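You operate a simulated robot arm through the tools that you are given. There is no shell and no other tool.

Carry out the task below with a simulated robot arm. There is one attempt and no reset: what you move stays moved.

Task
Brush the mud off the black shoe's toe cap, then polish it from the open tin.
Fine: use the mud brush; the white dauber for clear wax, else the brown dauber; put both back and press the lid on. Set down upright: what you pick out.

It is judged by the outcome, as a careful person would: the job done as asked, and still so three seconds after it is handed in. It fails if anything else is knocked over, pushed out of place, dropped, spilled or broken. Lids that push on must go on centred and level and be pressed home; caps that screw on are set level and turned clockwise until they are tight.

Robot
A 6-joint arm with a two-finger parallel gripper, fixed in place. Base frame: the origin is on the floor under the middle of its stand, x ahead of it, y to its left, z up; the work surface is at about z = 0.8. Lengths are in m, angles in degrees, forces in N, time in s.
It reaches about 1.313 m from its shoulder. Its first joint turns from -166.0 to 166.0 degrees. Payload 3.43 kg.
The TCP is the grasp point between the finger pads, 0.034 m short of the fingertips. In the tool frame z runs along the fingers and y along their closing line. The gripper opens to 0.128 m. The fingers are 0.024 m wide and 0.012 m thick; the gripper's body (0.048 by 0.13 m) begins 0.096 m behind the TCP.
Orientation is that of the tool frame in the base frame, as [roll, pitch, yaw] about the fixed x, y, z axes, in that order (R = Rz(yaw) Ry(pitch) Rx(roll)). With the fingers straight down and closing along the base's y, the tool's x points along the base's -x, its y along +y and its z along -z.

Tools
- The arm moves only by the tool arm_command. Its argument "targets" is a list of rows, each a list of 3 entries, a list of its own where there are three numbers: the closure in counts, from 0 (fully open) to 255 (shut), then the shift along the tool's x, y, z in mm, then the turn, a rotation vector about the tool's x, y, z in degrees. In form: [[gripper, [tx, ty, tz], [ax, ay, az]], ...]. A call has 1 to 20 rows; each row shifts and turns the commanded pose from where the row before left it, along the tool's axes as they then stand. A row lasts 0.2 s, in which the tool goes at most 0.05 m and 8.6 degrees; a call with a longer step from one row to the next is refused whole, and so is a gripper value outside its range. Where a pose cannot be reached the arm comes as near as it can. A force on the tool above 70 N (or 10 N above the force at the start of the call, whichever is more), or a blocked arm, ends the call early, and 0.2 s more pass. The fingers move at their own pace (about 0.153 m/s each) and stop on an object; they squeeze with about 36 N. The grip force told is the motor's: it shows also when the fingers shut on nothing. Time passes only in rows, and 0.2 s behind the last, so rows that do not move let the fingers close. It gives the time, the measured TCP pose, the force on the tool (base axes), the opening and the grip force at its end, in the units of the frame above (readings bear some noise), with the torque about the TCP (base axes, N m) and any sound that the robot's microphone picked up, and new pictures: "pictures" is both (left out), scene, wrist or none.
- Cameras (640 x 400 px; columns grow to the right, rows downward): "scene" is fixed at [0.4002, 0.5009, 1.6002]; the picture's right is [-0.38, -0.92, 0.00], its down [-0.77, 0.32, -0.56] and it looks along [0.52, -0.21, -0.83] (base axes); focal length 214 px, centre (320, 200). "wrist" rides on the gripper at [0.076, -0.011, -0.16] in the tool frame; the picture's right is [0.15, 0.99, 0.00], its down [-0.88, 0.13, -0.46] and it looks along [-0.45, 0.07, 0.89] (tool axes); focal length 234 px, centre (320, 200). There is no depth. A picture from a camera that has moved, and an enlarged one, comes with that camera's place and axes in the base frame and with its lens.
- zoom(camera, box): a new picture of the part [left, top, right, bottom] of that camera's present view, enlarged. It takes no simulated time.
- hand_in(): hands the job in; it is judged then, once.

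Nothing tells you positions but the pictures and the camera data. Unless the task says otherwise, let go and move clear before handing in.

The tools are called by a JSON object that holds its "method" and its "body". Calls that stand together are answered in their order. arm_command: Moves the arm, as the interface text tells. Its arguments: {"type":"object","properties":{"targets":{"type":"array","items":{"type":"array"}},"pictures":{"type":"string","enum":["both","scene","wrist","none"]}},"required":["targets"]} The other tools are called the same way: zoom (camera, box) takes an enlarged picture of a part of a camera's view; hand_in () hands the job in.

At the start:

```text
t: 0.0
tcp_pos: [0.6221, -0.4057, 1.158]
tcp_rot: [179.9, 0.0, -180.0]
ft_force: [0.6, -0.6, -0.5]
torque: [-0.02, -0.02, -0.01]
width: 0.1282
grip_force: 0.1
```

scene: 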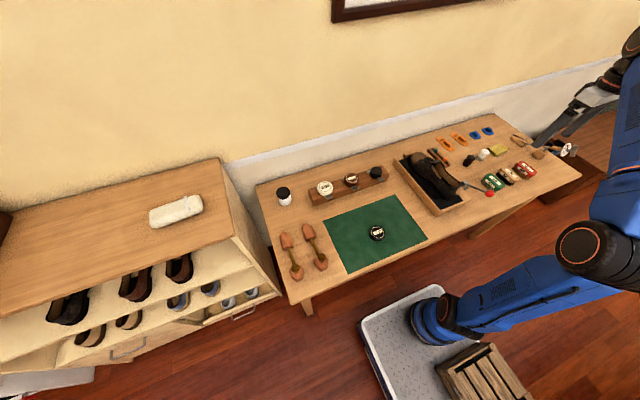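
wrist: 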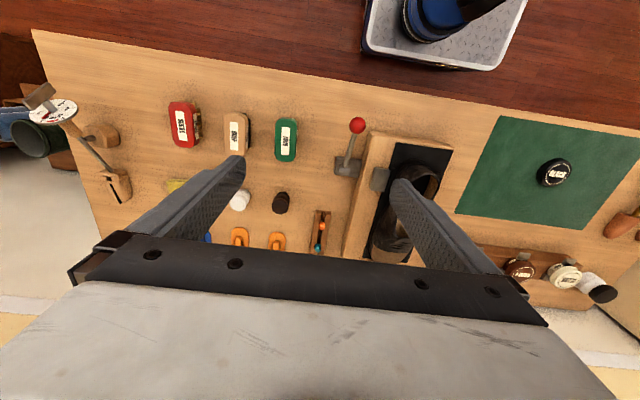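

I see a bench with a green mat holding a tin, a black shoe held in a wooden box/clamp, three labelled brushes (green, tan, red), a white and a dark dauber, and tins in a rack. I'll zoom in to identify everything before moving.

{"method": "zoom", "body": {"camera": "scene", "box": [390, 110, 580, 230]}}

{"method": "zoom", "body": {"camera": "scene", "box": [260, 150, 430, 260]}}

{"method": "zoom", "body": {"camera": "wrist", "box": [150, 80, 350, 260]}}

{"method": "zoom", "body": {"camera": "wrist", "box": [330, 100, 480, 270]}}

{"method": "zoom", "body": {"camera": "wrist", "box": [470, 120, 640, 310]}}

```text
3.33 times, centred on (485, 170) of scene
camera zoom: at [0.4002, 0.5009, 1.6002], right [-0.38, -0.92, 0.0], down [-0.77, 0.32, -0.56], along [0.52, -0.21, -0.83], focal length 715 px, centre (-230, 300)
```

zoom: 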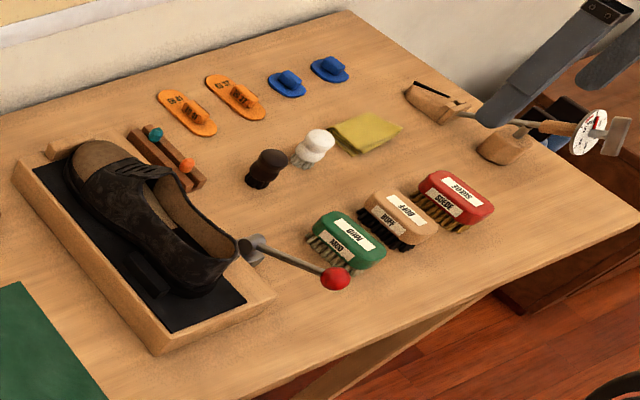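

```text
3.64 times, centred on (345, 205) of scene
camera zoom: at [0.4002, 0.5009, 1.6002], right [-0.38, -0.92, 0.0], down [-0.77, 0.32, -0.56], along [0.52, -0.21, -0.83], focal length 780 px, centre (229, 182)
```

zoom: 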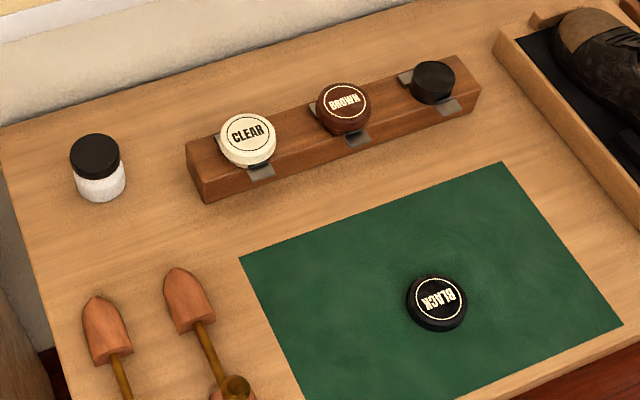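

```text
2.22 times, centred on (250, 170) of wrist
camera zoom: at [0.5462, -0.4161, 1.3185], right [-0.15, 0.99, 0.0], down [0.88, 0.13, 0.46], along [0.45, 0.07, -0.89], focal length 520 px, centre (476, 267)
```

zoom: 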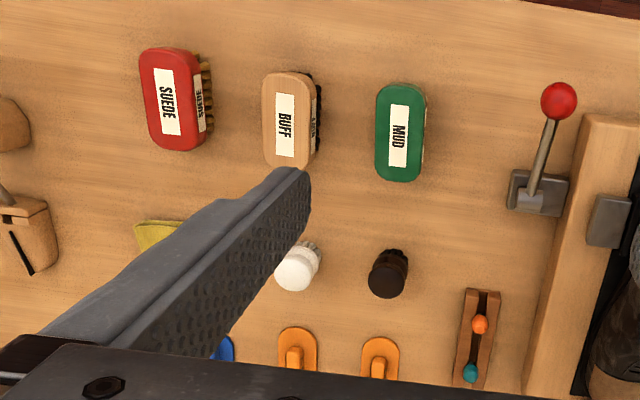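

```text
2.35 times, centred on (405, 185) of wrist
camera zoom: at [0.5462, -0.4161, 1.3185], right [-0.15, 0.99, 0.0], down [0.88, 0.13, 0.46], along [0.45, 0.07, -0.89], focal length 551 px, centre (120, 235)
```

zoom: 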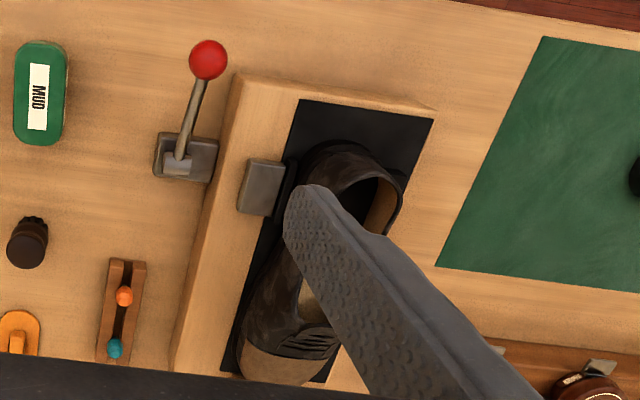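

```text
2.11 times, centred on (555, 215) of wrist
camera zoom: at [0.5462, -0.4161, 1.3185], right [-0.15, 0.99, 0.0], down [0.88, 0.13, 0.46], along [0.45, 0.07, -0.89], focal length 493 px, centre (-175, 168)
```

zoom: 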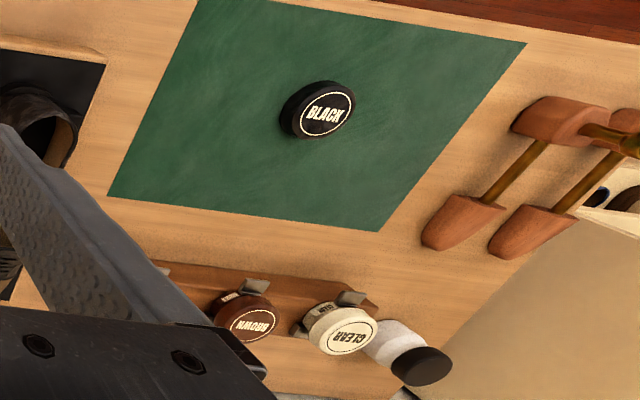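

The wrist view shows the MUD brush is the green one at about (0.66, -0.46), the daubers are at about (0.82, -0.45/-0.55), the toe cap is at about (0.89, -0.20), and the unlabelled tin in the rack is at about (0.91, 0.02). I'll move the arm high over the rack to see what the open tin holds.

{"method": "arm_command", "body": {"targets": [[0, [-17.8, 40.6, 10.8], [0, 0, 0]], [0, [-17.8, 40.6, 10.8], [0, 0, 0]], [0, [-17.8, 40.6, 10.8], [0, 0, 0]], [0, [-17.8, 40.6, 10.8], [0, 0, 0]], [0, [-17.8, 40.6, 10.8], [0, 0, 0]], [0, [-17.8, 40.6, 10.8], [0, 0, 0]], [0, [-17.8, 40.6, 10.8], [0, 0, 0]], [0, [-17.8, 40.6, 10.8], [0, 0, 0]], [0, [-17.8, 40.6, 10.8], [0, 0, 0]], [0, [-17.8, 40.6, 10.8], [0, 0, 0]]], "pictures": "both"}}

```text
t: 2.2
tcp_pos: [0.7979, -0.0001, 1.0539]
tcp_rot: [-180.0, 0.1, 179.9]
ft_force: [-0.1, 0.3, 0.4]
torque: [0.03, -0.07, -0.03]
width: 0.1282
grip_force: 0.0
camera wrist: at [0.7232, -0.0109, 1.2137], right [-0.15, 0.99, 0.0], down [0.88, 0.13, 0.46], along [0.45, 0.07, -0.89], focal length 234 px, centre (320, 200)
```

scene: 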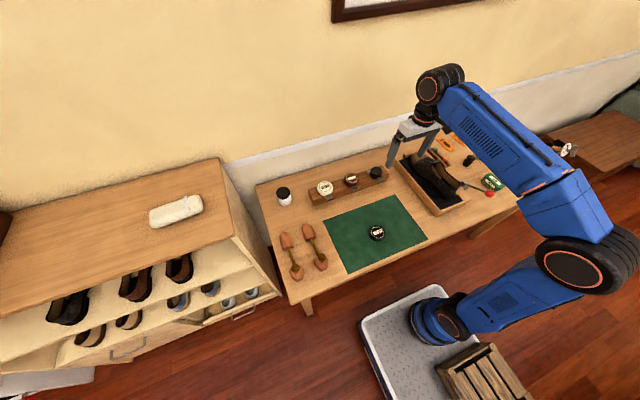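
wrist: 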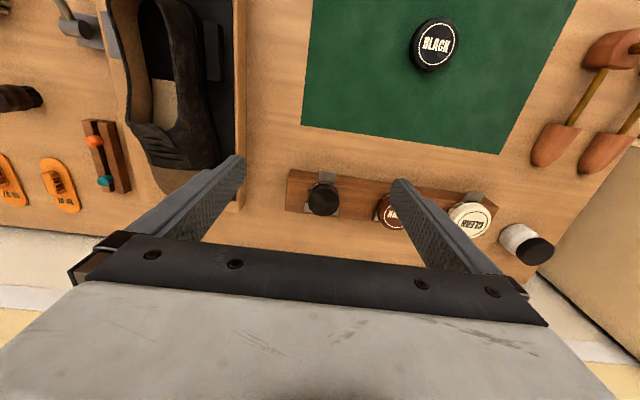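

{"method": "zoom", "body": {"camera": "wrist", "box": [270, 150, 410, 240]}}

{"method": "zoom", "body": {"camera": "wrist", "box": [390, 0, 490, 90]}}

{"method": "zoom", "body": {"camera": "wrist", "box": [40, 0, 260, 215]}}

{"method": "zoom", "body": {"camera": "scene", "box": [340, 150, 420, 250]}}

```text
4.44 times, centred on (340, 195) of wrist
camera zoom: at [0.7232, -0.0109, 1.2137], right [-0.15, 0.99, 0.0], down [0.88, 0.13, 0.46], along [0.45, 0.07, -0.89], focal length 1041 px, centre (231, 222)
```

zoom: 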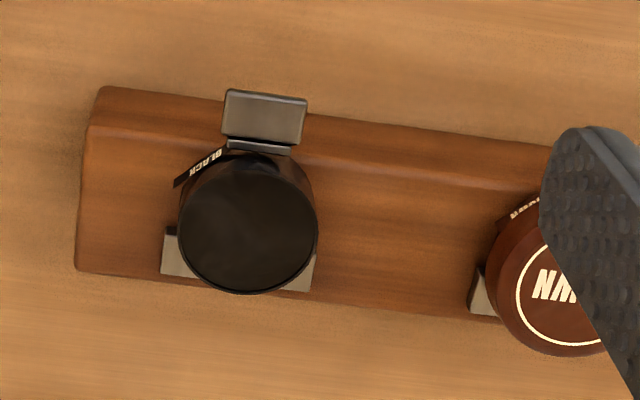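

```text
4.44 times, centred on (440, 45) of wrist
camera zoom: at [0.7232, -0.0109, 1.2137], right [-0.15, 0.99, 0.0], down [0.88, 0.13, 0.46], along [0.45, 0.07, -0.89], focal length 1041 px, centre (-213, 889)
```

zoom: 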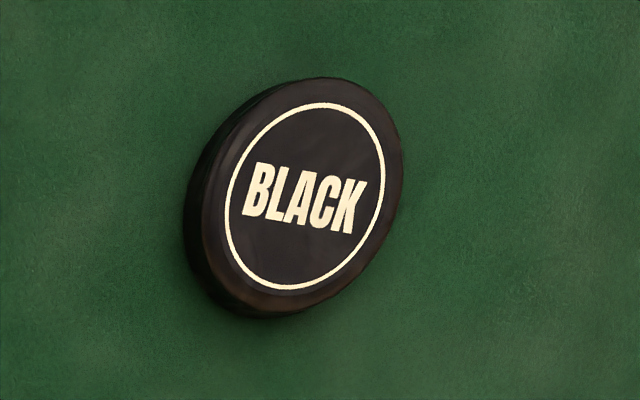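

```text
1.86 times, centred on (150, 108) of wrist
camera zoom: at [0.7232, -0.0109, 1.2137], right [-0.15, 0.99, 0.0], down [0.88, 0.13, 0.46], along [0.45, 0.07, -0.89], focal length 436 px, centre (636, 372)
```

zoom: 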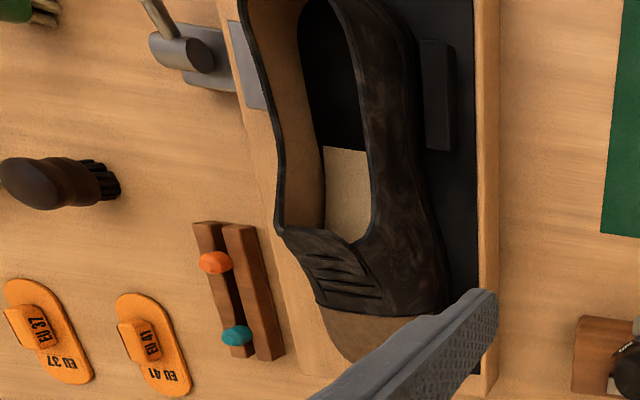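

```text
4.00 times, centred on (380, 200) of scene
camera zoom: at [0.4002, 0.5009, 1.6002], right [-0.38, -0.92, 0.0], down [-0.77, 0.32, -0.56], along [0.52, -0.21, -0.83], focal length 858 px, centre (80, 200)
```

zoom: 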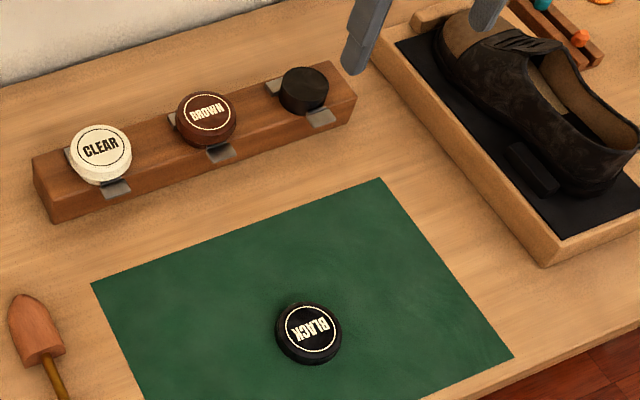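

The open tin in the rack is labelled BLACK and holds dark wax, and its BLACK lid lies on the mat, so the brown dauber is the right one. Next I'll look from above the shoe to see whether the clamp lever holds it.

{"method": "arm_command", "body": {"targets": [[0, [20, -44, 0], [0, 0, 0]], [0, [20, -44, 0], [0, 0, 0]], [0, [20, -44, 0], [0, 0, 0]], [0, [20, -44, 0], [0, 0, 0]], [0, [20, -44, 0], [0, 0, 0]], [0, [20, -30, 0], [0, 0, 0]]], "pictures": "both"}}

```text
t: 3.6
tcp_pos: [0.6787, -0.2497, 1.0516]
tcp_rot: [179.9, 0.0, -180.0]
ft_force: [0.8, 0.3, 0.5]
torque: [-0.01, -0.03, -0.02]
width: 0.1279
grip_force: 0.0
camera wrist: at [0.6043, -0.2605, 1.212], right [-0.15, 0.99, 0.0], down [0.88, 0.13, 0.46], along [0.45, 0.07, -0.89], focal length 234 px, centre (320, 200)
```

scene: 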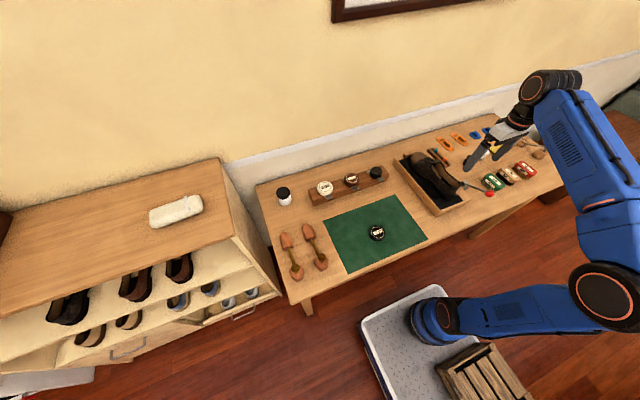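
wrist: 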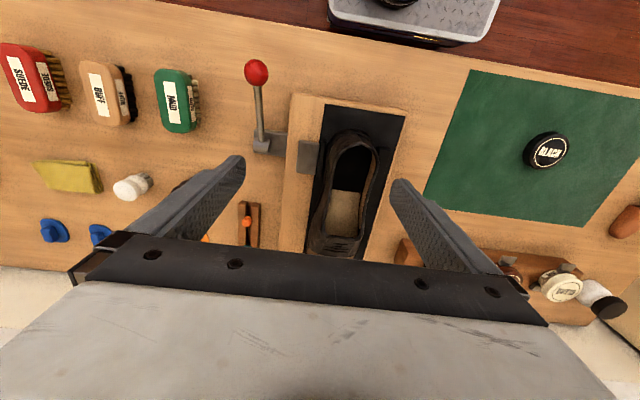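

{"method": "zoom", "body": {"camera": "wrist", "box": [220, 50, 430, 270]}}

{"method": "zoom", "body": {"camera": "scene", "box": [390, 140, 510, 220]}}

```text
1.82 times, centred on (325, 160) of wrist
camera zoom: at [0.6043, -0.2605, 1.212], right [-0.15, 0.99, 0.0], down [0.88, 0.13, 0.46], along [0.45, 0.07, -0.89], focal length 426 px, centre (311, 273)
```

zoom: 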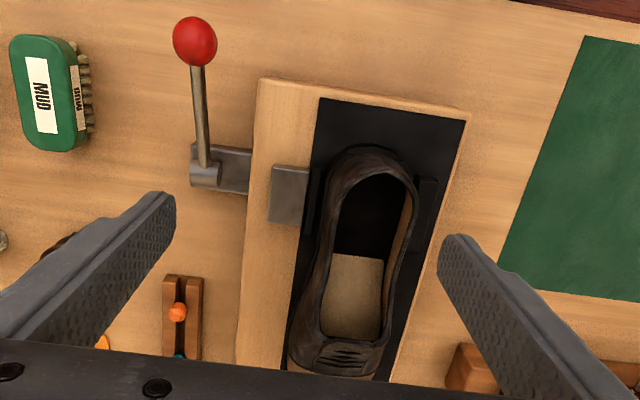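

```text
5.00 times, centred on (450, 180) of scene
camera zoom: at [0.4002, 0.5009, 1.6002], right [-0.38, -0.92, 0.0], down [-0.77, 0.32, -0.56], along [0.52, -0.21, -0.83], focal length 1072 px, centre (-330, 300)
```

zoom: 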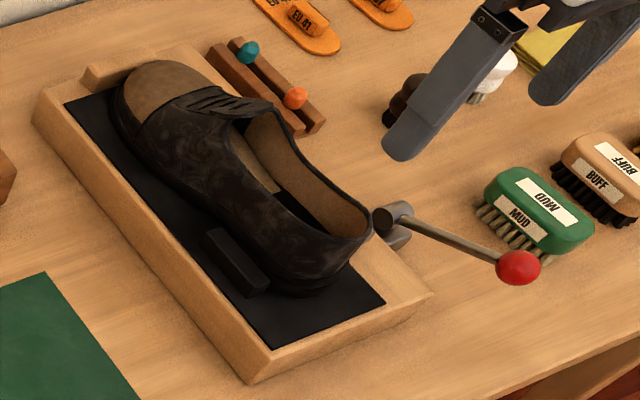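

The shoe sits between two pads with a lever on its -y side. I can't tell yet whether it is clamped, so I'll go a little lower to inspect the clamp jaws.

{"method": "arm_command", "body": {"targets": [[0, [5, -10, 27], [0, 0, 0]], [0, [5, -10, 27], [0, 0, 0]], [0, [5, -10, 27], [0, 0, 0]]], "pictures": "wrist"}}

{"method": "zoom", "body": {"camera": "wrist", "box": [220, 100, 420, 225]}}

```text
t: 4.4
tcp_pos: [0.6638, -0.281, 0.9699]
tcp_rot: [180.0, 0.0, -180.0]
ft_force: [0.1, -0.6, 0.1]
torque: [0.02, 0.01, 0.05]
width: 0.128
grip_force: 0.1
camera wrist: at [0.5892, -0.2913, 1.1297], right [-0.15, 0.99, 0.0], down [0.88, 0.13, 0.46], along [0.45, 0.07, -0.89], focal length 234 px, centre (320, 200)
```

wrist: 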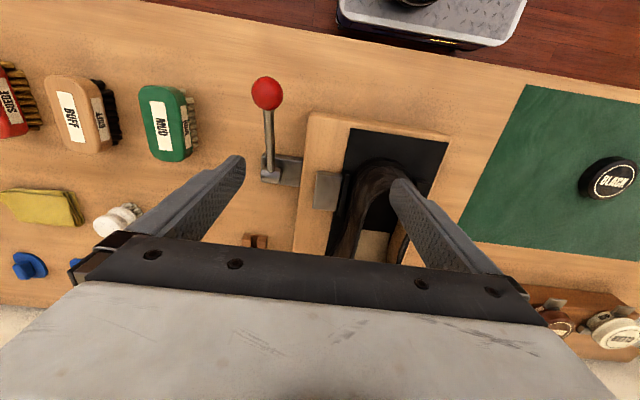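

```text
3.20 times, centred on (320, 162) of wrist
camera zoom: at [0.5892, -0.2913, 1.1297], right [-0.15, 0.99, 0.0], down [0.88, 0.13, 0.46], along [0.45, 0.07, -0.89], focal length 749 px, centre (320, 320)
```

zoom: 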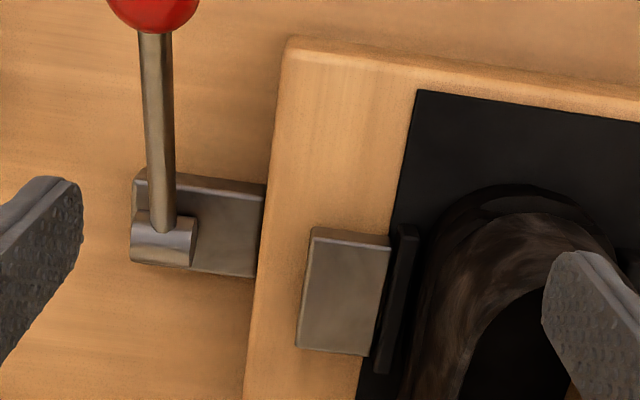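

The jaw's black pad is close to the shoe. I'll shift over the heel so both pads sit between the fingers in view.

{"method": "arm_command", "body": {"targets": [[0, [0, 22, -10], [0, 0, 0]], [0, [0, 22, -10], [0, 0, 0]], [0, [0, 22, -5], [0, 0, 0]]], "pictures": "wrist"}}

{"method": "zoom", "body": {"camera": "wrist", "box": [230, 100, 410, 220]}}

```text
t: 5.2
tcp_pos: [0.6646, -0.2142, 0.9952]
tcp_rot: [180.0, 0.0, 180.0]
ft_force: [-0.1, 0.0, -0.5]
torque: [0.0, 0.05, -0.02]
width: 0.1281
grip_force: 0.1
camera wrist: at [0.5893, -0.2241, 1.1545], right [-0.15, 0.99, 0.0], down [0.88, 0.13, 0.46], along [0.45, 0.07, -0.89], focal length 234 px, centre (320, 200)
```

wrist: 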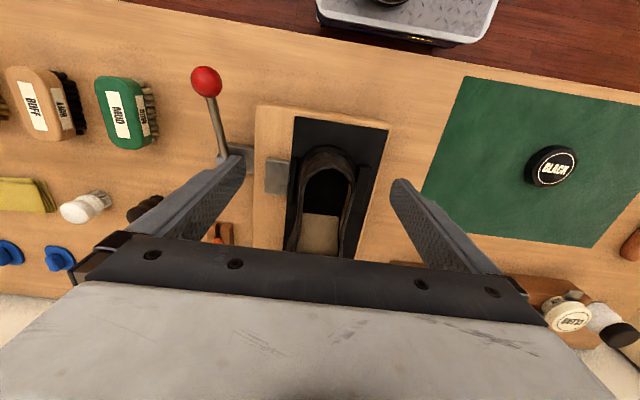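

```text
3.33 times, centred on (320, 160) of wrist
camera zoom: at [0.5893, -0.2241, 1.1545], right [-0.15, 0.99, 0.0], down [0.88, 0.13, 0.46], along [0.45, 0.07, -0.89], focal length 781 px, centre (320, 333)
```

zoom: 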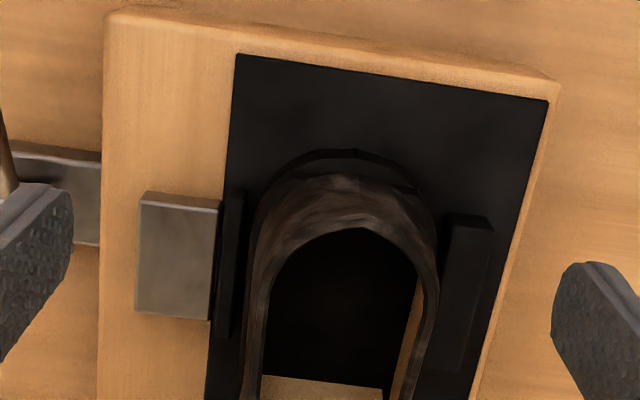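

I still can't tell whether there is a gap at the jaw. I'll tilt the wrist so its camera looks straight down over the pads.

{"method": "arm_command", "body": {"targets": [[0, [-36, 10, 0], [0, 0, 0]], [0, [0, 0, 0], [0, 6.7, 0]], [0, [0, 0, 0], [0, 6.7, 0]], [0, [0, 0, 0], [0, 6.7, 0]], [0, [0, 0, 0], [0, 6.7, 0]]], "pictures": "both"}}

{"method": "zoom", "body": {"camera": "wrist", "box": [230, 100, 410, 220]}}

{"method": "zoom", "body": {"camera": "wrist", "box": [240, 160, 320, 220]}}

```text
t: 6.4
tcp_pos: [0.6987, -0.2042, 0.9863]
tcp_rot: [-179.9, -26.6, -179.9]
ft_force: [-0.4, 0.5, 0.5]
torque: [-0.03, -0.04, 0.01]
width: 0.1282
grip_force: 0.1
out of reach, approached as far as the arm can: row 5
camera wrist: at [0.703, -0.2136, 1.1635], right [-0.13, 0.99, 0.06], down [0.99, 0.13, 0.01], along [0.01, 0.07, -1.0], focal length 234 px, centre (320, 200)
```

scene: 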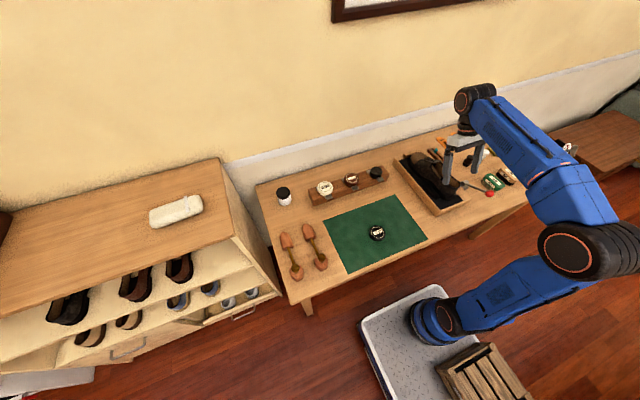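
wrist: 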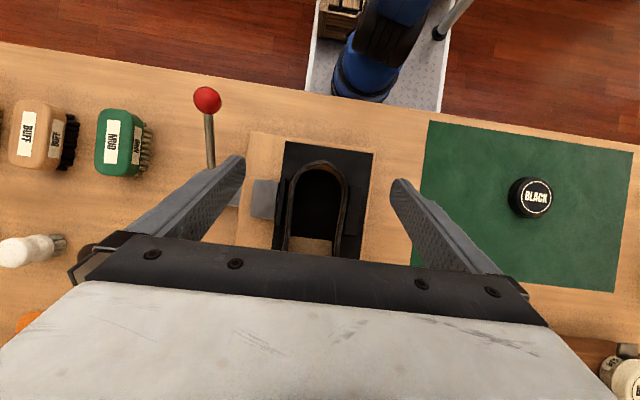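

```text
3.33 times, centred on (320, 160) of wrist
camera zoom: at [0.703, -0.2136, 1.1635], right [-0.13, 0.99, 0.06], down [0.99, 0.13, 0.01], along [0.01, 0.07, -1.0], focal length 781 px, centre (320, 333)
```

zoom: 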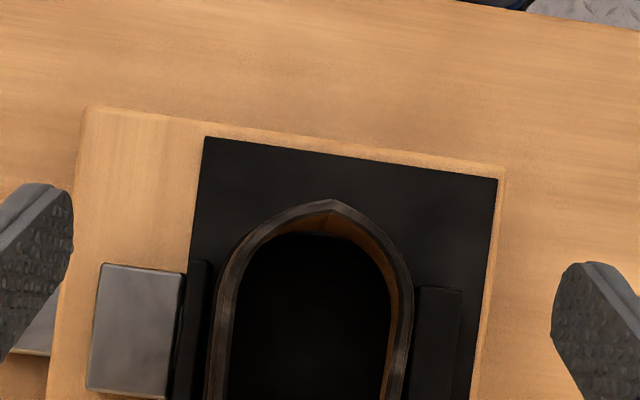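

```text
6.67 times, centred on (280, 190) of wrist
camera zoom: at [0.703, -0.2136, 1.1635], right [-0.13, 0.99, 0.06], down [0.99, 0.13, 0.01], along [0.01, 0.07, -1.0], focal length 1561 px, centre (587, 267)
```

zoom: 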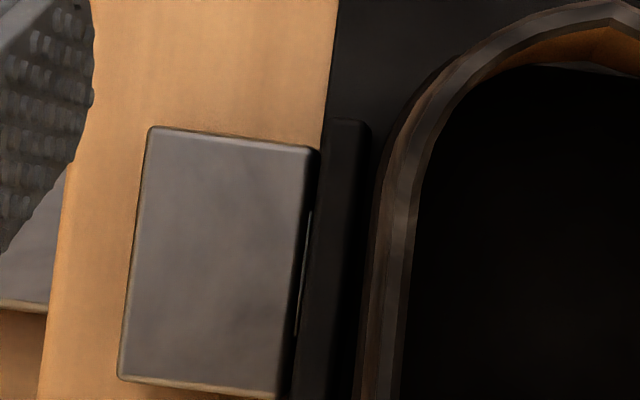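

The jaw rod is extended and both pads are against the shoe, so it looks clamped. Now I'll level the wrist and inspect the toe cap closely.

{"method": "arm_command", "body": {"targets": [[0, [0, 0, -5], [0, -6.7, 0]], [0, [0, 0, -5], [0, -6.7, 0]], [0, [0, 0, -5], [0, -6.7, 0]], [0, [0, 0, 0], [0, -6.7, 0]], [0, [-44, 0, 0], [0, 0, 0]], [0, [-44, 0, 0], [0, 0, 0]], [0, [-43, 0, 0], [0, 0, 0]]], "pictures": "both"}}

{"method": "zoom", "body": {"camera": "wrist", "box": [220, 80, 420, 240]}}

{"method": "zoom", "body": {"camera": "scene", "box": [390, 140, 470, 200]}}

```text
t: 8.0
tcp_pos: [0.8357, -0.2055, 1.0019]
tcp_rot: [179.9, 0.1, -180.0]
ft_force: [-0.3, 0.1, 0.7]
torque: [-0.04, -0.06, -0.04]
width: 0.1281
grip_force: 0.1
camera wrist: at [0.7602, -0.2155, 1.162], right [-0.15, 0.99, 0.0], down [0.88, 0.13, 0.46], along [0.45, 0.07, -0.89], focal length 234 px, centre (320, 200)
```

scene: 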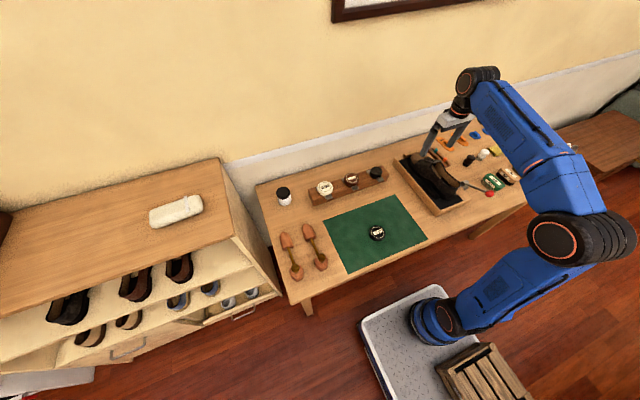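
wrist: 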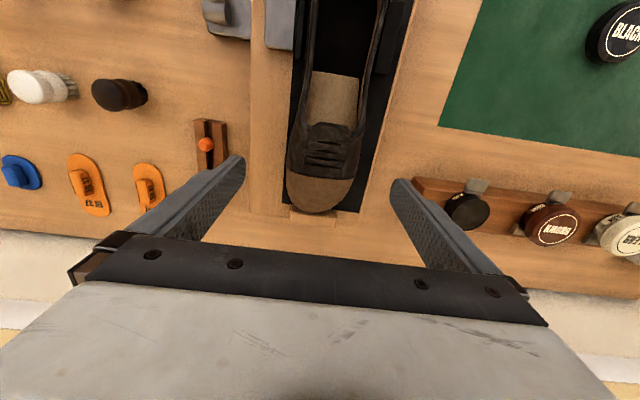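

```text
2.50 times, centred on (320, 160) of wrist
camera zoom: at [0.7602, -0.2155, 1.162], right [-0.15, 0.99, 0.0], down [0.88, 0.13, 0.46], along [0.45, 0.07, -0.89], focal length 585 px, centre (320, 300)
```

zoom: 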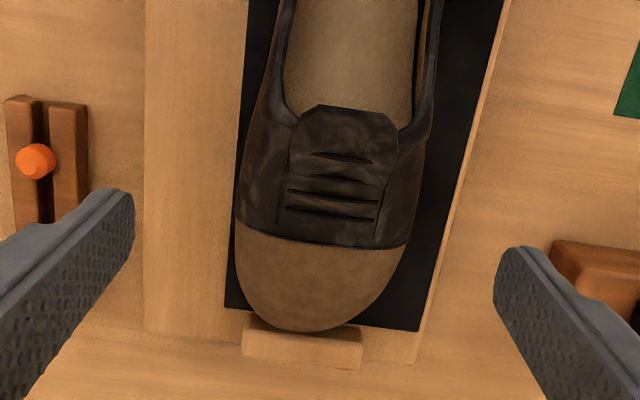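

```text
6.67 times, centred on (430, 170) of scene
camera zoom: at [0.4002, 0.5009, 1.6002], right [-0.38, -0.92, 0.0], down [-0.77, 0.32, -0.56], along [0.52, -0.21, -0.83], focal length 1430 px, centre (-413, 400)
```

zoom: 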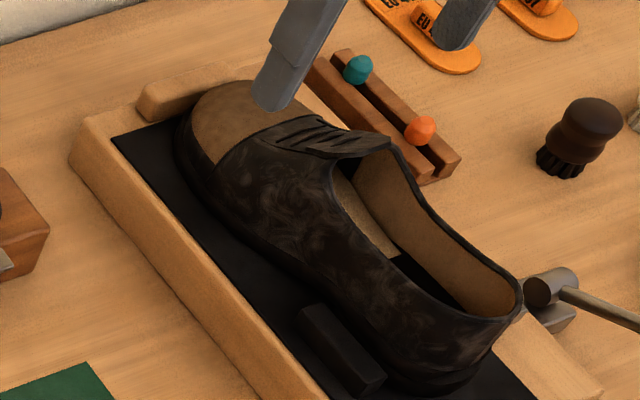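

The whole toe cap is covered in brown mud; it spans about x 0.865–0.94 and y -0.245 to -0.152, with its top at about z 0.88. Next I'll go over the green MUD brush to locate it precisely.

{"method": "arm_command", "body": {"targets": [[0, [30.7, -32.4, 0], [0, 0, 0]], [0, [30.7, -32.4, 0], [0, 0, 0]], [0, [30.7, -32.4, 0], [0, 0, 0]], [0, [30.7, -32.4, 0], [0, 0, 0]], [0, [30.7, -32.4, 0], [0, 0, 0]], [0, [30.7, -32.4, 0], [0, 0, 0]], [0, [30.7, -32.4, 0], [0, 0, 0]], [0, [30.7, -32.4, 0], [0, 0, 0]]], "pictures": "wrist"}}

{"method": "zoom", "body": {"camera": "wrist", "box": [230, 110, 410, 230]}}

{"method": "zoom", "body": {"camera": "scene", "box": [470, 140, 550, 200]}}

```text
t: 9.8
tcp_pos: [0.5882, -0.4626, 0.999]
tcp_rot: [179.9, 0.0, -179.9]
ft_force: [0.3, -0.4, -0.4]
torque: [-0.01, 0.02, -0.02]
width: 0.128
grip_force: 0.0
camera wrist: at [0.513, -0.4731, 1.1591], right [-0.15, 0.99, 0.0], down [0.88, 0.13, 0.46], along [0.45, 0.07, -0.89], focal length 234 px, centre (320, 200)
```

wrist: 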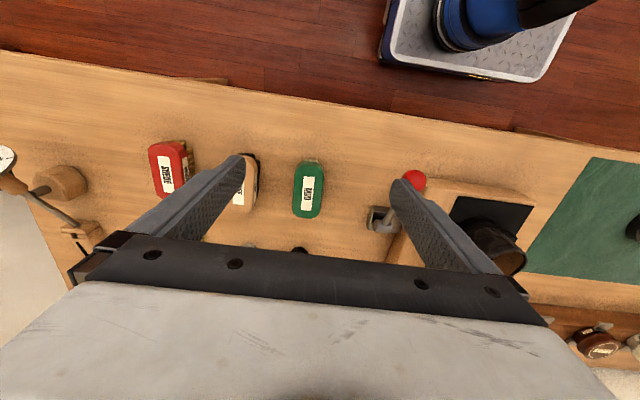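

```text
3.33 times, centred on (320, 170) of wrist
camera zoom: at [0.513, -0.4731, 1.1591], right [-0.15, 0.99, 0.0], down [0.88, 0.13, 0.46], along [0.45, 0.07, -0.89], focal length 781 px, centre (320, 300)
```

zoom: 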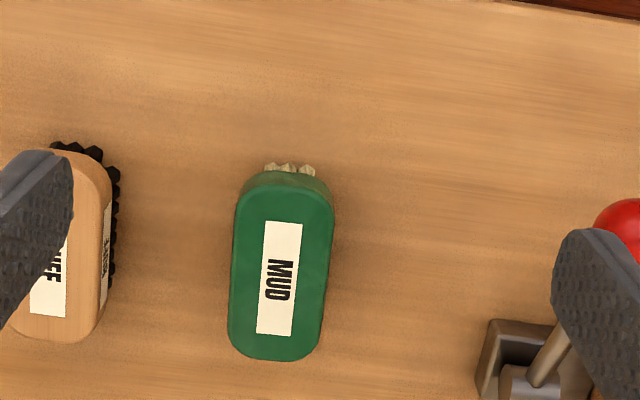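

```text
6.67 times, centred on (510, 170) of scene
camera zoom: at [0.4002, 0.5009, 1.6002], right [-0.38, -0.92, 0.0], down [-0.77, 0.32, -0.56], along [0.52, -0.21, -0.83], focal length 1430 px, centre (-947, 400)
```

zoom: 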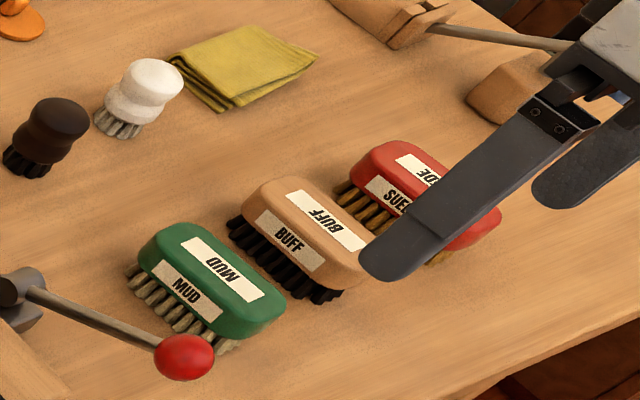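

The brush is at about (0.666, -0.467), with its long axis along x, about 0.044 wide and topping out near z 0.84. I'll zoom in for its side profile (handle versus bristles) before grasping.

{"method": "zoom", "body": {"camera": "scene", "box": [482, 162, 514, 186]}}

{"method": "zoom", "body": {"camera": "scene", "box": [468, 143, 500, 167]}}

```text
16.00 times, centred on (498, 174) of scene
camera zoom: at [0.4002, 0.5009, 1.6002], right [-0.38, -0.92, 0.0], down [-0.77, 0.32, -0.56], along [0.52, -0.21, -0.83], focal length 3432 px, centre (-2528, 616)
```

zoom: 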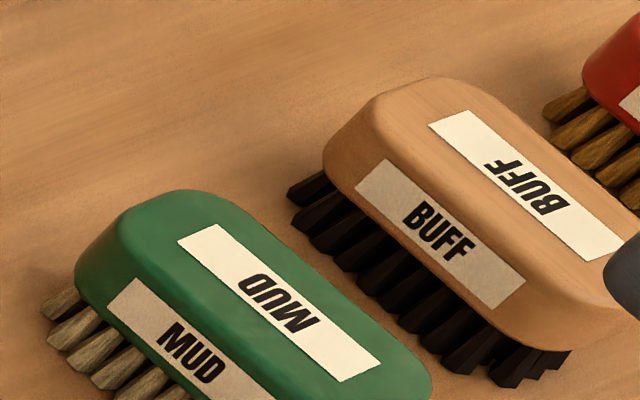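

```text
16.00 times, centred on (484, 155) of scene
camera zoom: at [0.4002, 0.5009, 1.6002], right [-0.38, -0.92, 0.0], down [-0.77, 0.32, -0.56], along [0.52, -0.21, -0.83], focal length 3432 px, centre (-2304, 920)
```

zoom: 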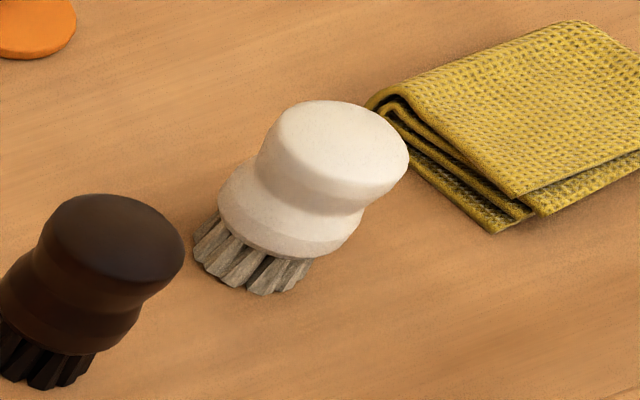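

The handle spans about z 0.815–0.84 with bristles below, and the BUFF brush is only about 5 cm away, so I'll partly close the fingers before descending. First I'll hover above the MUD brush to check alignment.

{"method": "arm_command", "body": {"targets": [[95, [-26, -1.7, 10], [0, 0, 0]], [95, [-26, -1.7, 20], [0, 0, 0]], [95, [-26, -1.6, 39], [0, 0, 0]], [95, [0, 0, 0], [0, 0, 0]]], "pictures": "both"}}

{"method": "zoom", "body": {"camera": "wrist", "box": [230, 110, 410, 230]}}

{"method": "zoom", "body": {"camera": "scene", "box": [470, 130, 550, 190]}}

```text
t: 10.8
tcp_pos: [0.6662, -0.4692, 0.9298]
tcp_rot: [-180.0, -0.1, -179.9]
ft_force: [0.2, 0.1, 0.1]
torque: [-0.02, 0.0, 0.03]
width: 0.0801
grip_force: 0.1
camera wrist: at [0.591, -0.4796, 1.0896], right [-0.15, 0.99, 0.0], down [0.88, 0.13, 0.46], along [0.45, 0.07, -0.89], focal length 234 px, centre (320, 200)
```

scene: 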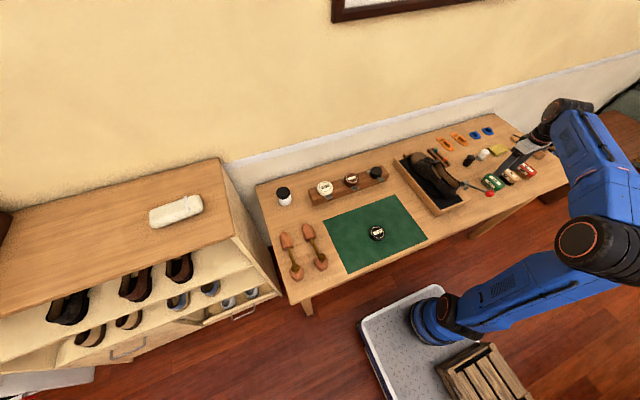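
wrist: 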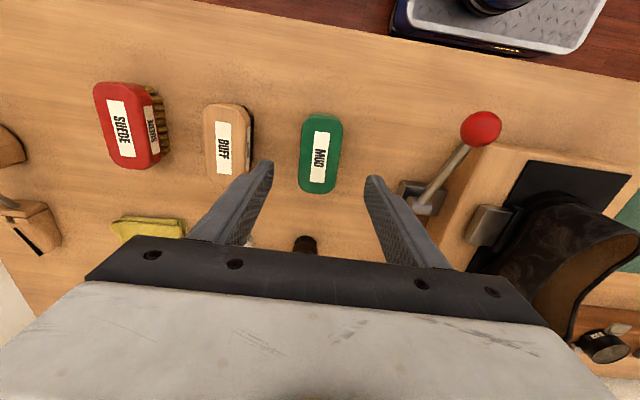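

```text
3.33 times, centred on (320, 170) of wrist
camera zoom: at [0.591, -0.4796, 1.0896], right [-0.15, 0.99, 0.0], down [0.88, 0.13, 0.46], along [0.45, 0.07, -0.89], focal length 781 px, centre (320, 300)
```

zoom: 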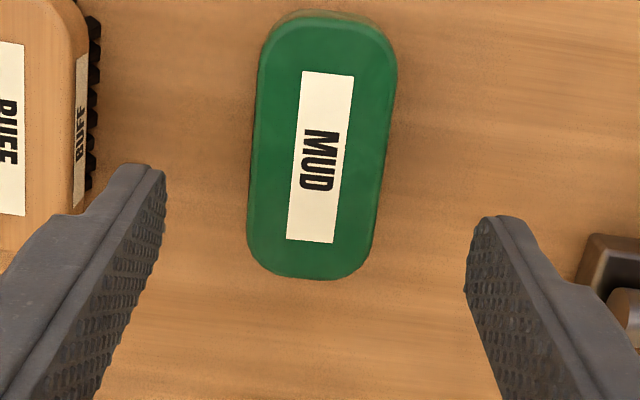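

```text
6.67 times, centred on (510, 160) of scene
camera zoom: at [0.4002, 0.5009, 1.6002], right [-0.38, -0.92, 0.0], down [-0.77, 0.32, -0.56], along [0.52, -0.21, -0.83], focal length 1430 px, centre (-947, 467)
```

zoom: 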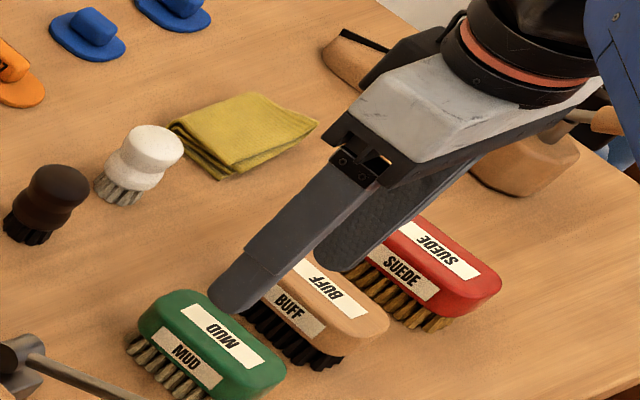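

The brush centre is confirmed at (0.6655, -0.4675) with about 3° yaw. I'll align, descend until the tips sit beside the green handle only, and close.

{"method": "arm_command", "body": {"targets": [[95, [0, 1.7, 20], [0, 0, -3]], [95, [0, 0, 30], [0, 0, 0]], [95, [0, 0, 20], [0, 0, 0]], [95, [0, 0, 10], [0, 0, 0]], [95, [0, 0, 0], [0, 0, 0]]], "pictures": "both"}}

{"method": "zoom", "body": {"camera": "wrist", "box": [230, 110, 410, 230]}}

{"method": "zoom", "body": {"camera": "scene", "box": [470, 150, 526, 192]}}

```text
t: 12.0
tcp_pos: [0.6683, -0.4669, 0.8503]
tcp_rot: [-180.0, 0.0, -177.0]
ft_force: [-0.5, 1.4, -0.4]
torque: [0.0, 0.04, 0.01]
width: 0.0803
grip_force: 0.1
camera wrist: at [0.5926, -0.4818, 1.0113], right [-0.2, 0.98, 0.0], down [0.87, 0.18, 0.46], along [0.45, 0.09, -0.89], focal length 234 px, centre (320, 200)
```

scene: 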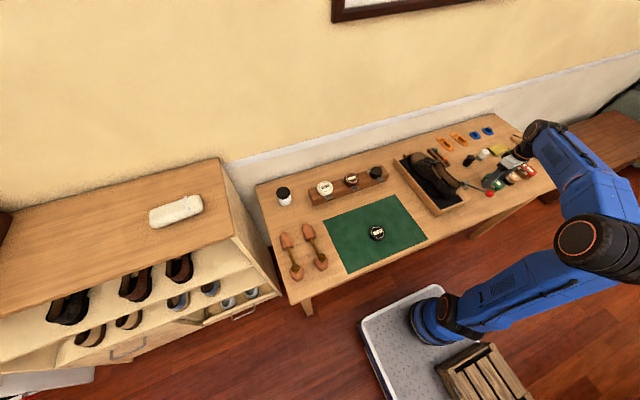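
wrist: 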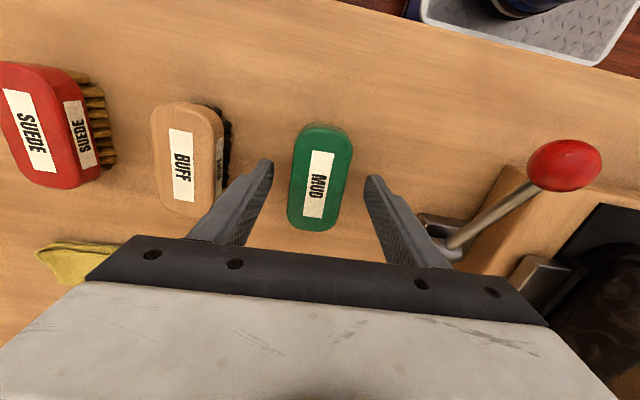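

```text
3.33 times, centred on (320, 170) of wrist
camera zoom: at [0.5926, -0.4818, 1.0113], right [-0.2, 0.98, 0.0], down [0.87, 0.18, 0.46], along [0.45, 0.09, -0.89], focal length 781 px, centre (320, 300)
```

zoom: 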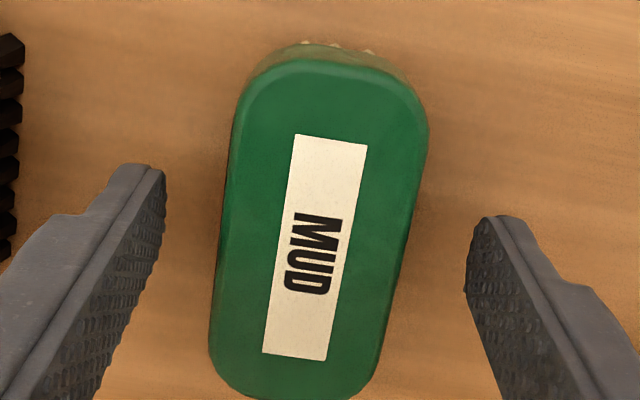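

```text
9.52 times, centred on (498, 171) of scene
camera zoom: at [0.4002, 0.5009, 1.6002], right [-0.38, -0.92, 0.0], down [-0.77, 0.32, -0.56], along [0.52, -0.21, -0.83], focal length 2043 px, centre (-1375, 476)
```

zoom: 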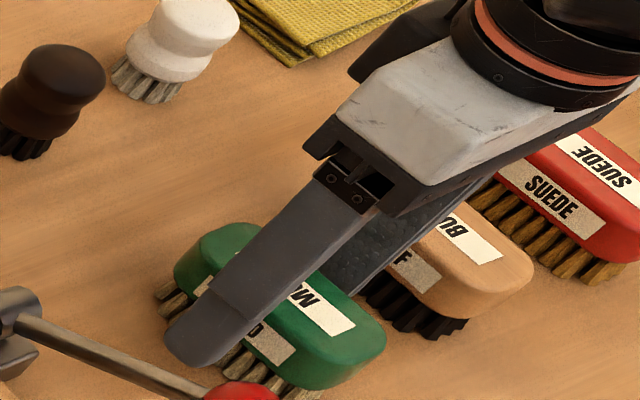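

The fingers straddle the brush squarely and aligned. I'll close on the handle.

{"method": "arm_command", "body": {"targets": [[160, [0, 0, 0], [0, 0, 0]], [255, [0, 0, 0], [0, 0, 0]], [255, [0, 0, 0], [0, 0, 0]], [255, [0, 0, 0], [0, 0, 0]]], "pictures": "wrist"}}

{"method": "zoom", "body": {"camera": "wrist", "box": [230, 110, 410, 230]}}

{"method": "zoom", "body": {"camera": "scene", "box": [470, 150, 526, 192]}}

```text
t: 13.0
tcp_pos: [0.668, -0.468, 0.8505]
tcp_rot: [180.0, 0.0, -177.0]
ft_force: [0.8, -1.1, 0.2]
torque: [0.01, 0.01, -0.01]
width: 0.0431
grip_force: 36.3
camera wrist: at [0.5926, -0.4817, 1.0115], right [-0.2, 0.98, 0.0], down [0.87, 0.18, 0.46], along [0.45, 0.09, -0.89], focal length 234 px, centre (320, 200)
```

wrist: 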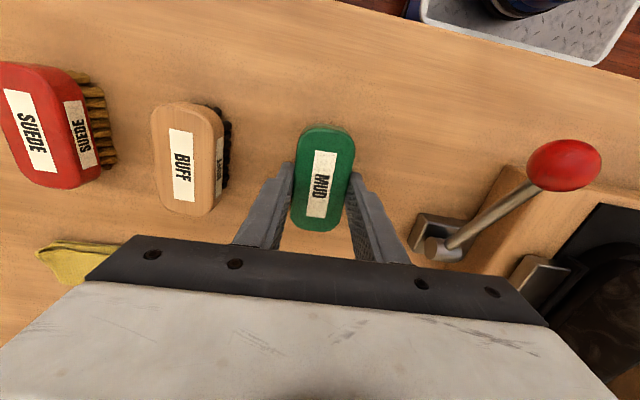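

```text
3.33 times, centred on (320, 170) of wrist
camera zoom: at [0.5926, -0.4817, 1.0115], right [-0.2, 0.98, 0.0], down [0.87, 0.18, 0.46], along [0.45, 0.09, -0.89], focal length 781 px, centre (320, 300)
```

zoom: 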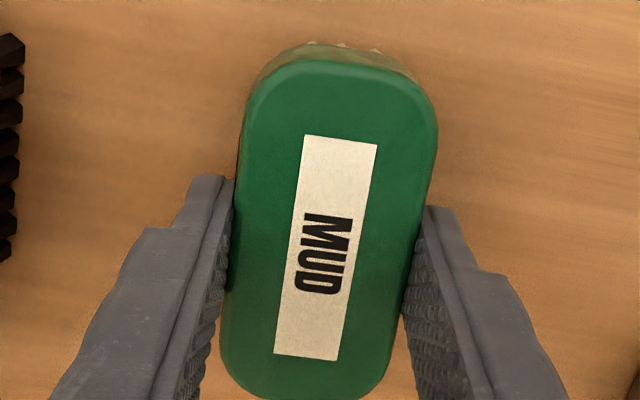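

```text
9.52 times, centred on (498, 171) of scene
camera zoom: at [0.4002, 0.5009, 1.6002], right [-0.38, -0.92, 0.0], down [-0.77, 0.32, -0.56], along [0.52, -0.21, -0.83], focal length 2043 px, centre (-1375, 476)
```

zoom: 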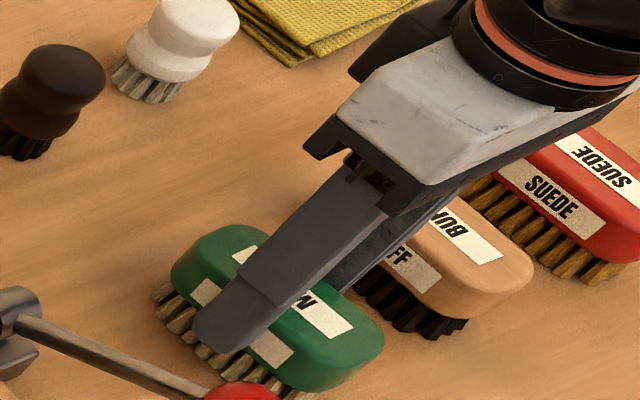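

The brush is gripped (width 43 mm, grip force 36 N). I'll lift it straight up and carry it over the toe cap.

{"method": "arm_command", "body": {"targets": [[255, [0, 0, -20], [0, 0, 0]], [255, [0, 0, -40], [0, 0, 0]], [255, [0, 0, -45], [0, 0, 0]], [255, [0, 0, -45], [0, 0, 0]], [255, [0, 0, -45], [0, 0, 0]]], "pictures": "both"}}

{"method": "zoom", "body": {"camera": "scene", "box": [460, 110, 540, 190]}}

{"method": "zoom", "body": {"camera": "wrist", "box": [230, 110, 410, 230]}}

```text
t: 14.2
tcp_pos: [0.6674, -0.4658, 1.0438]
tcp_rot: [179.9, 0.0, -177.0]
ft_force: [0.2, -0.8, -2.0]
torque: [0.02, 0.02, 0.01]
width: 0.0429
grip_force: 35.9
camera wrist: at [0.5934, -0.4808, 1.2041], right [-0.2, 0.98, 0.0], down [0.87, 0.18, 0.46], along [0.45, 0.09, -0.89], focal length 234 px, centre (320, 200)
```

scene: 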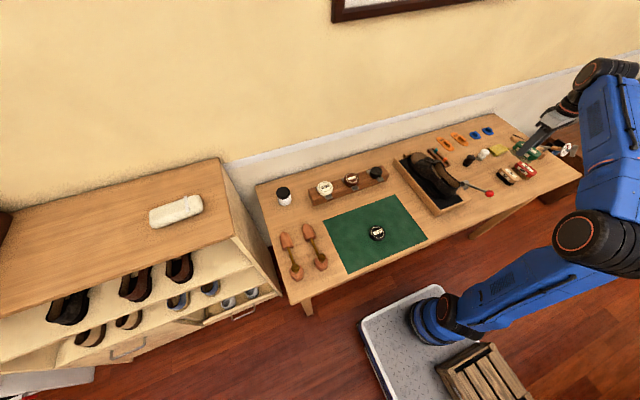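
wrist: 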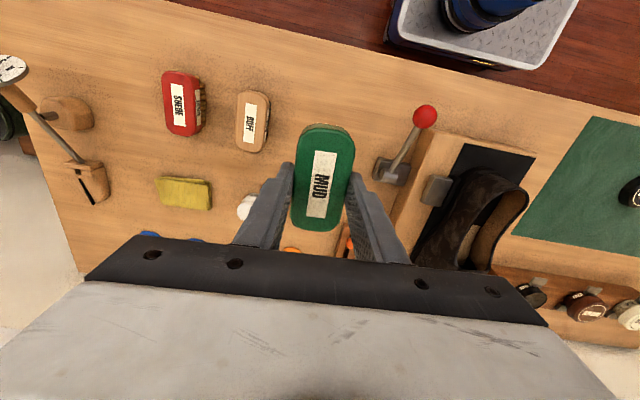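

```text
5.00 times, centred on (500, 150) of scene
camera zoom: at [0.4002, 0.5009, 1.6002], right [-0.38, -0.92, 0.0], down [-0.77, 0.32, -0.56], along [0.52, -0.21, -0.83], focal length 1072 px, centre (-580, 450)
```

zoom: 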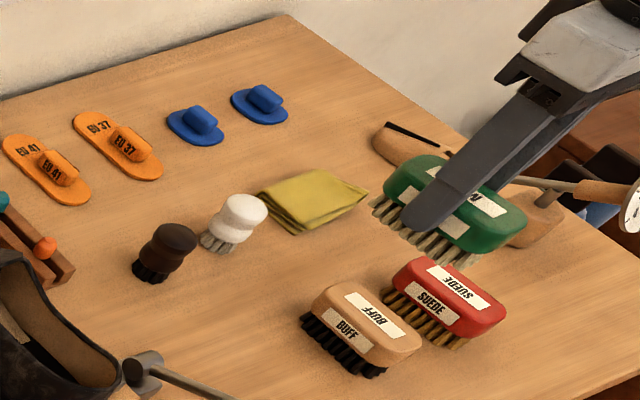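

```text
3.33 times, centred on (320, 170) of wrist
camera zoom: at [0.5934, -0.4808, 1.2041], right [-0.2, 0.98, 0.0], down [0.87, 0.18, 0.46], along [0.45, 0.09, -0.89], focal length 781 px, centre (320, 300)
```

zoom: 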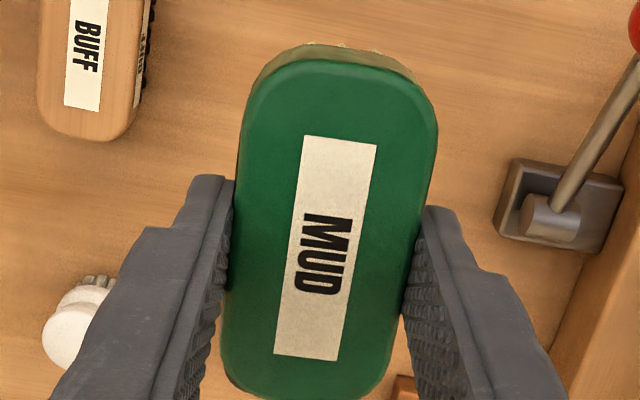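

The grip is solid. I'm carrying the brush above the toe cap at a safe height.

{"method": "arm_command", "body": {"targets": [[255, [0, 0, 0], [0, 0, 3]], [255, [-29.7, 33.6, 0], [0, 0, 0]], [255, [-29.7, 33.6, 0], [0, 0, 0]], [255, [-29.7, 33.6, 0], [0, 0, 0]], [255, [-29.7, 33.6, 0], [0, 0, 0]], [255, [-29.7, 33.6, 0], [0, 0, 0]], [255, [-29.7, 33.6, 0], [0, 0, 0]], [255, [-29.7, 33.6, 0], [0, 0, 0]], [255, [-29.7, 33.6, 0], [0, 0, 0]], [255, [0, 0, 20], [0, 0, 0]]], "pictures": "both"}}

{"method": "zoom", "body": {"camera": "scene", "box": [385, 100, 485, 200]}}

{"method": "zoom", "body": {"camera": "wrist", "box": [230, 90, 410, 230]}}

```text
t: 16.4
tcp_pos: [0.9053, -0.1986, 1.0248]
tcp_rot: [180.0, 0.0, 180.0]
ft_force: [0.9, 0.5, -1.4]
torque: [-0.01, -0.01, 0.02]
width: 0.0429
grip_force: 35.9
camera wrist: at [0.8299, -0.2077, 1.1862], right [-0.15, 0.99, 0.0], down [0.88, 0.13, 0.46], along [0.45, 0.07, -0.89], focal length 234 px, centre (320, 200)
```

scene: 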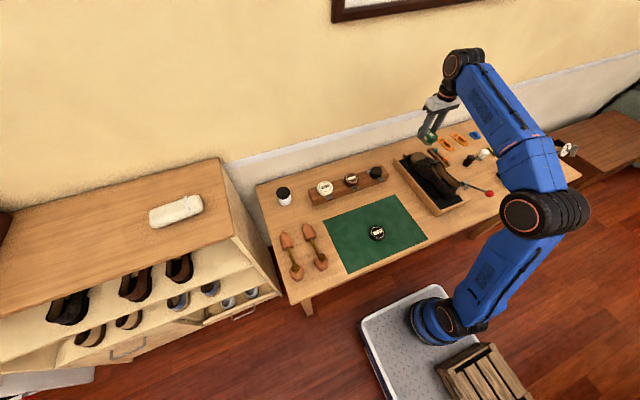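
wrist: 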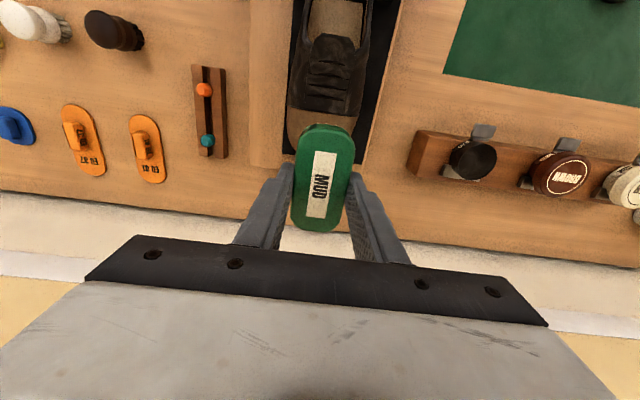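

```text
4.00 times, centred on (435, 150) of scene
camera zoom: at [0.4002, 0.5009, 1.6002], right [-0.38, -0.92, 0.0], down [-0.77, 0.32, -0.56], along [0.52, -0.21, -0.83], focal length 858 px, centre (-140, 400)
```

zoom: 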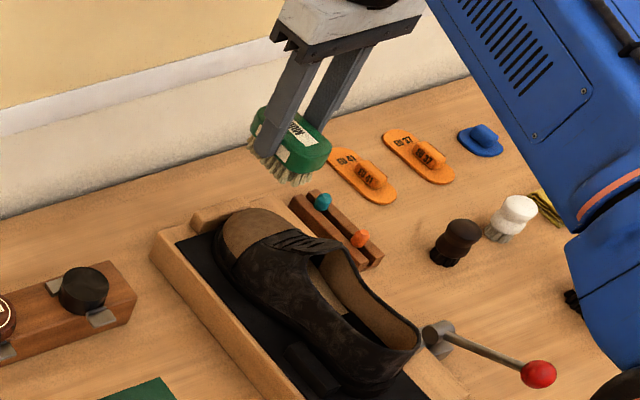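

```text
2.86 times, centred on (320, 160) of wrist
camera zoom: at [0.8299, -0.2077, 1.1862], right [-0.15, 0.99, 0.0], down [0.88, 0.13, 0.46], along [0.45, 0.07, -0.89], focal length 669 px, centre (320, 314)
```

zoom: 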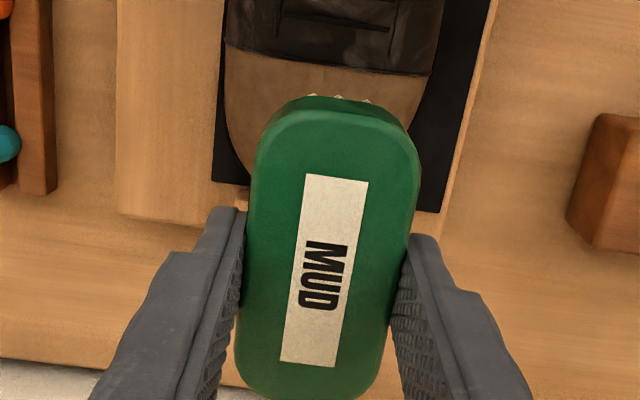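

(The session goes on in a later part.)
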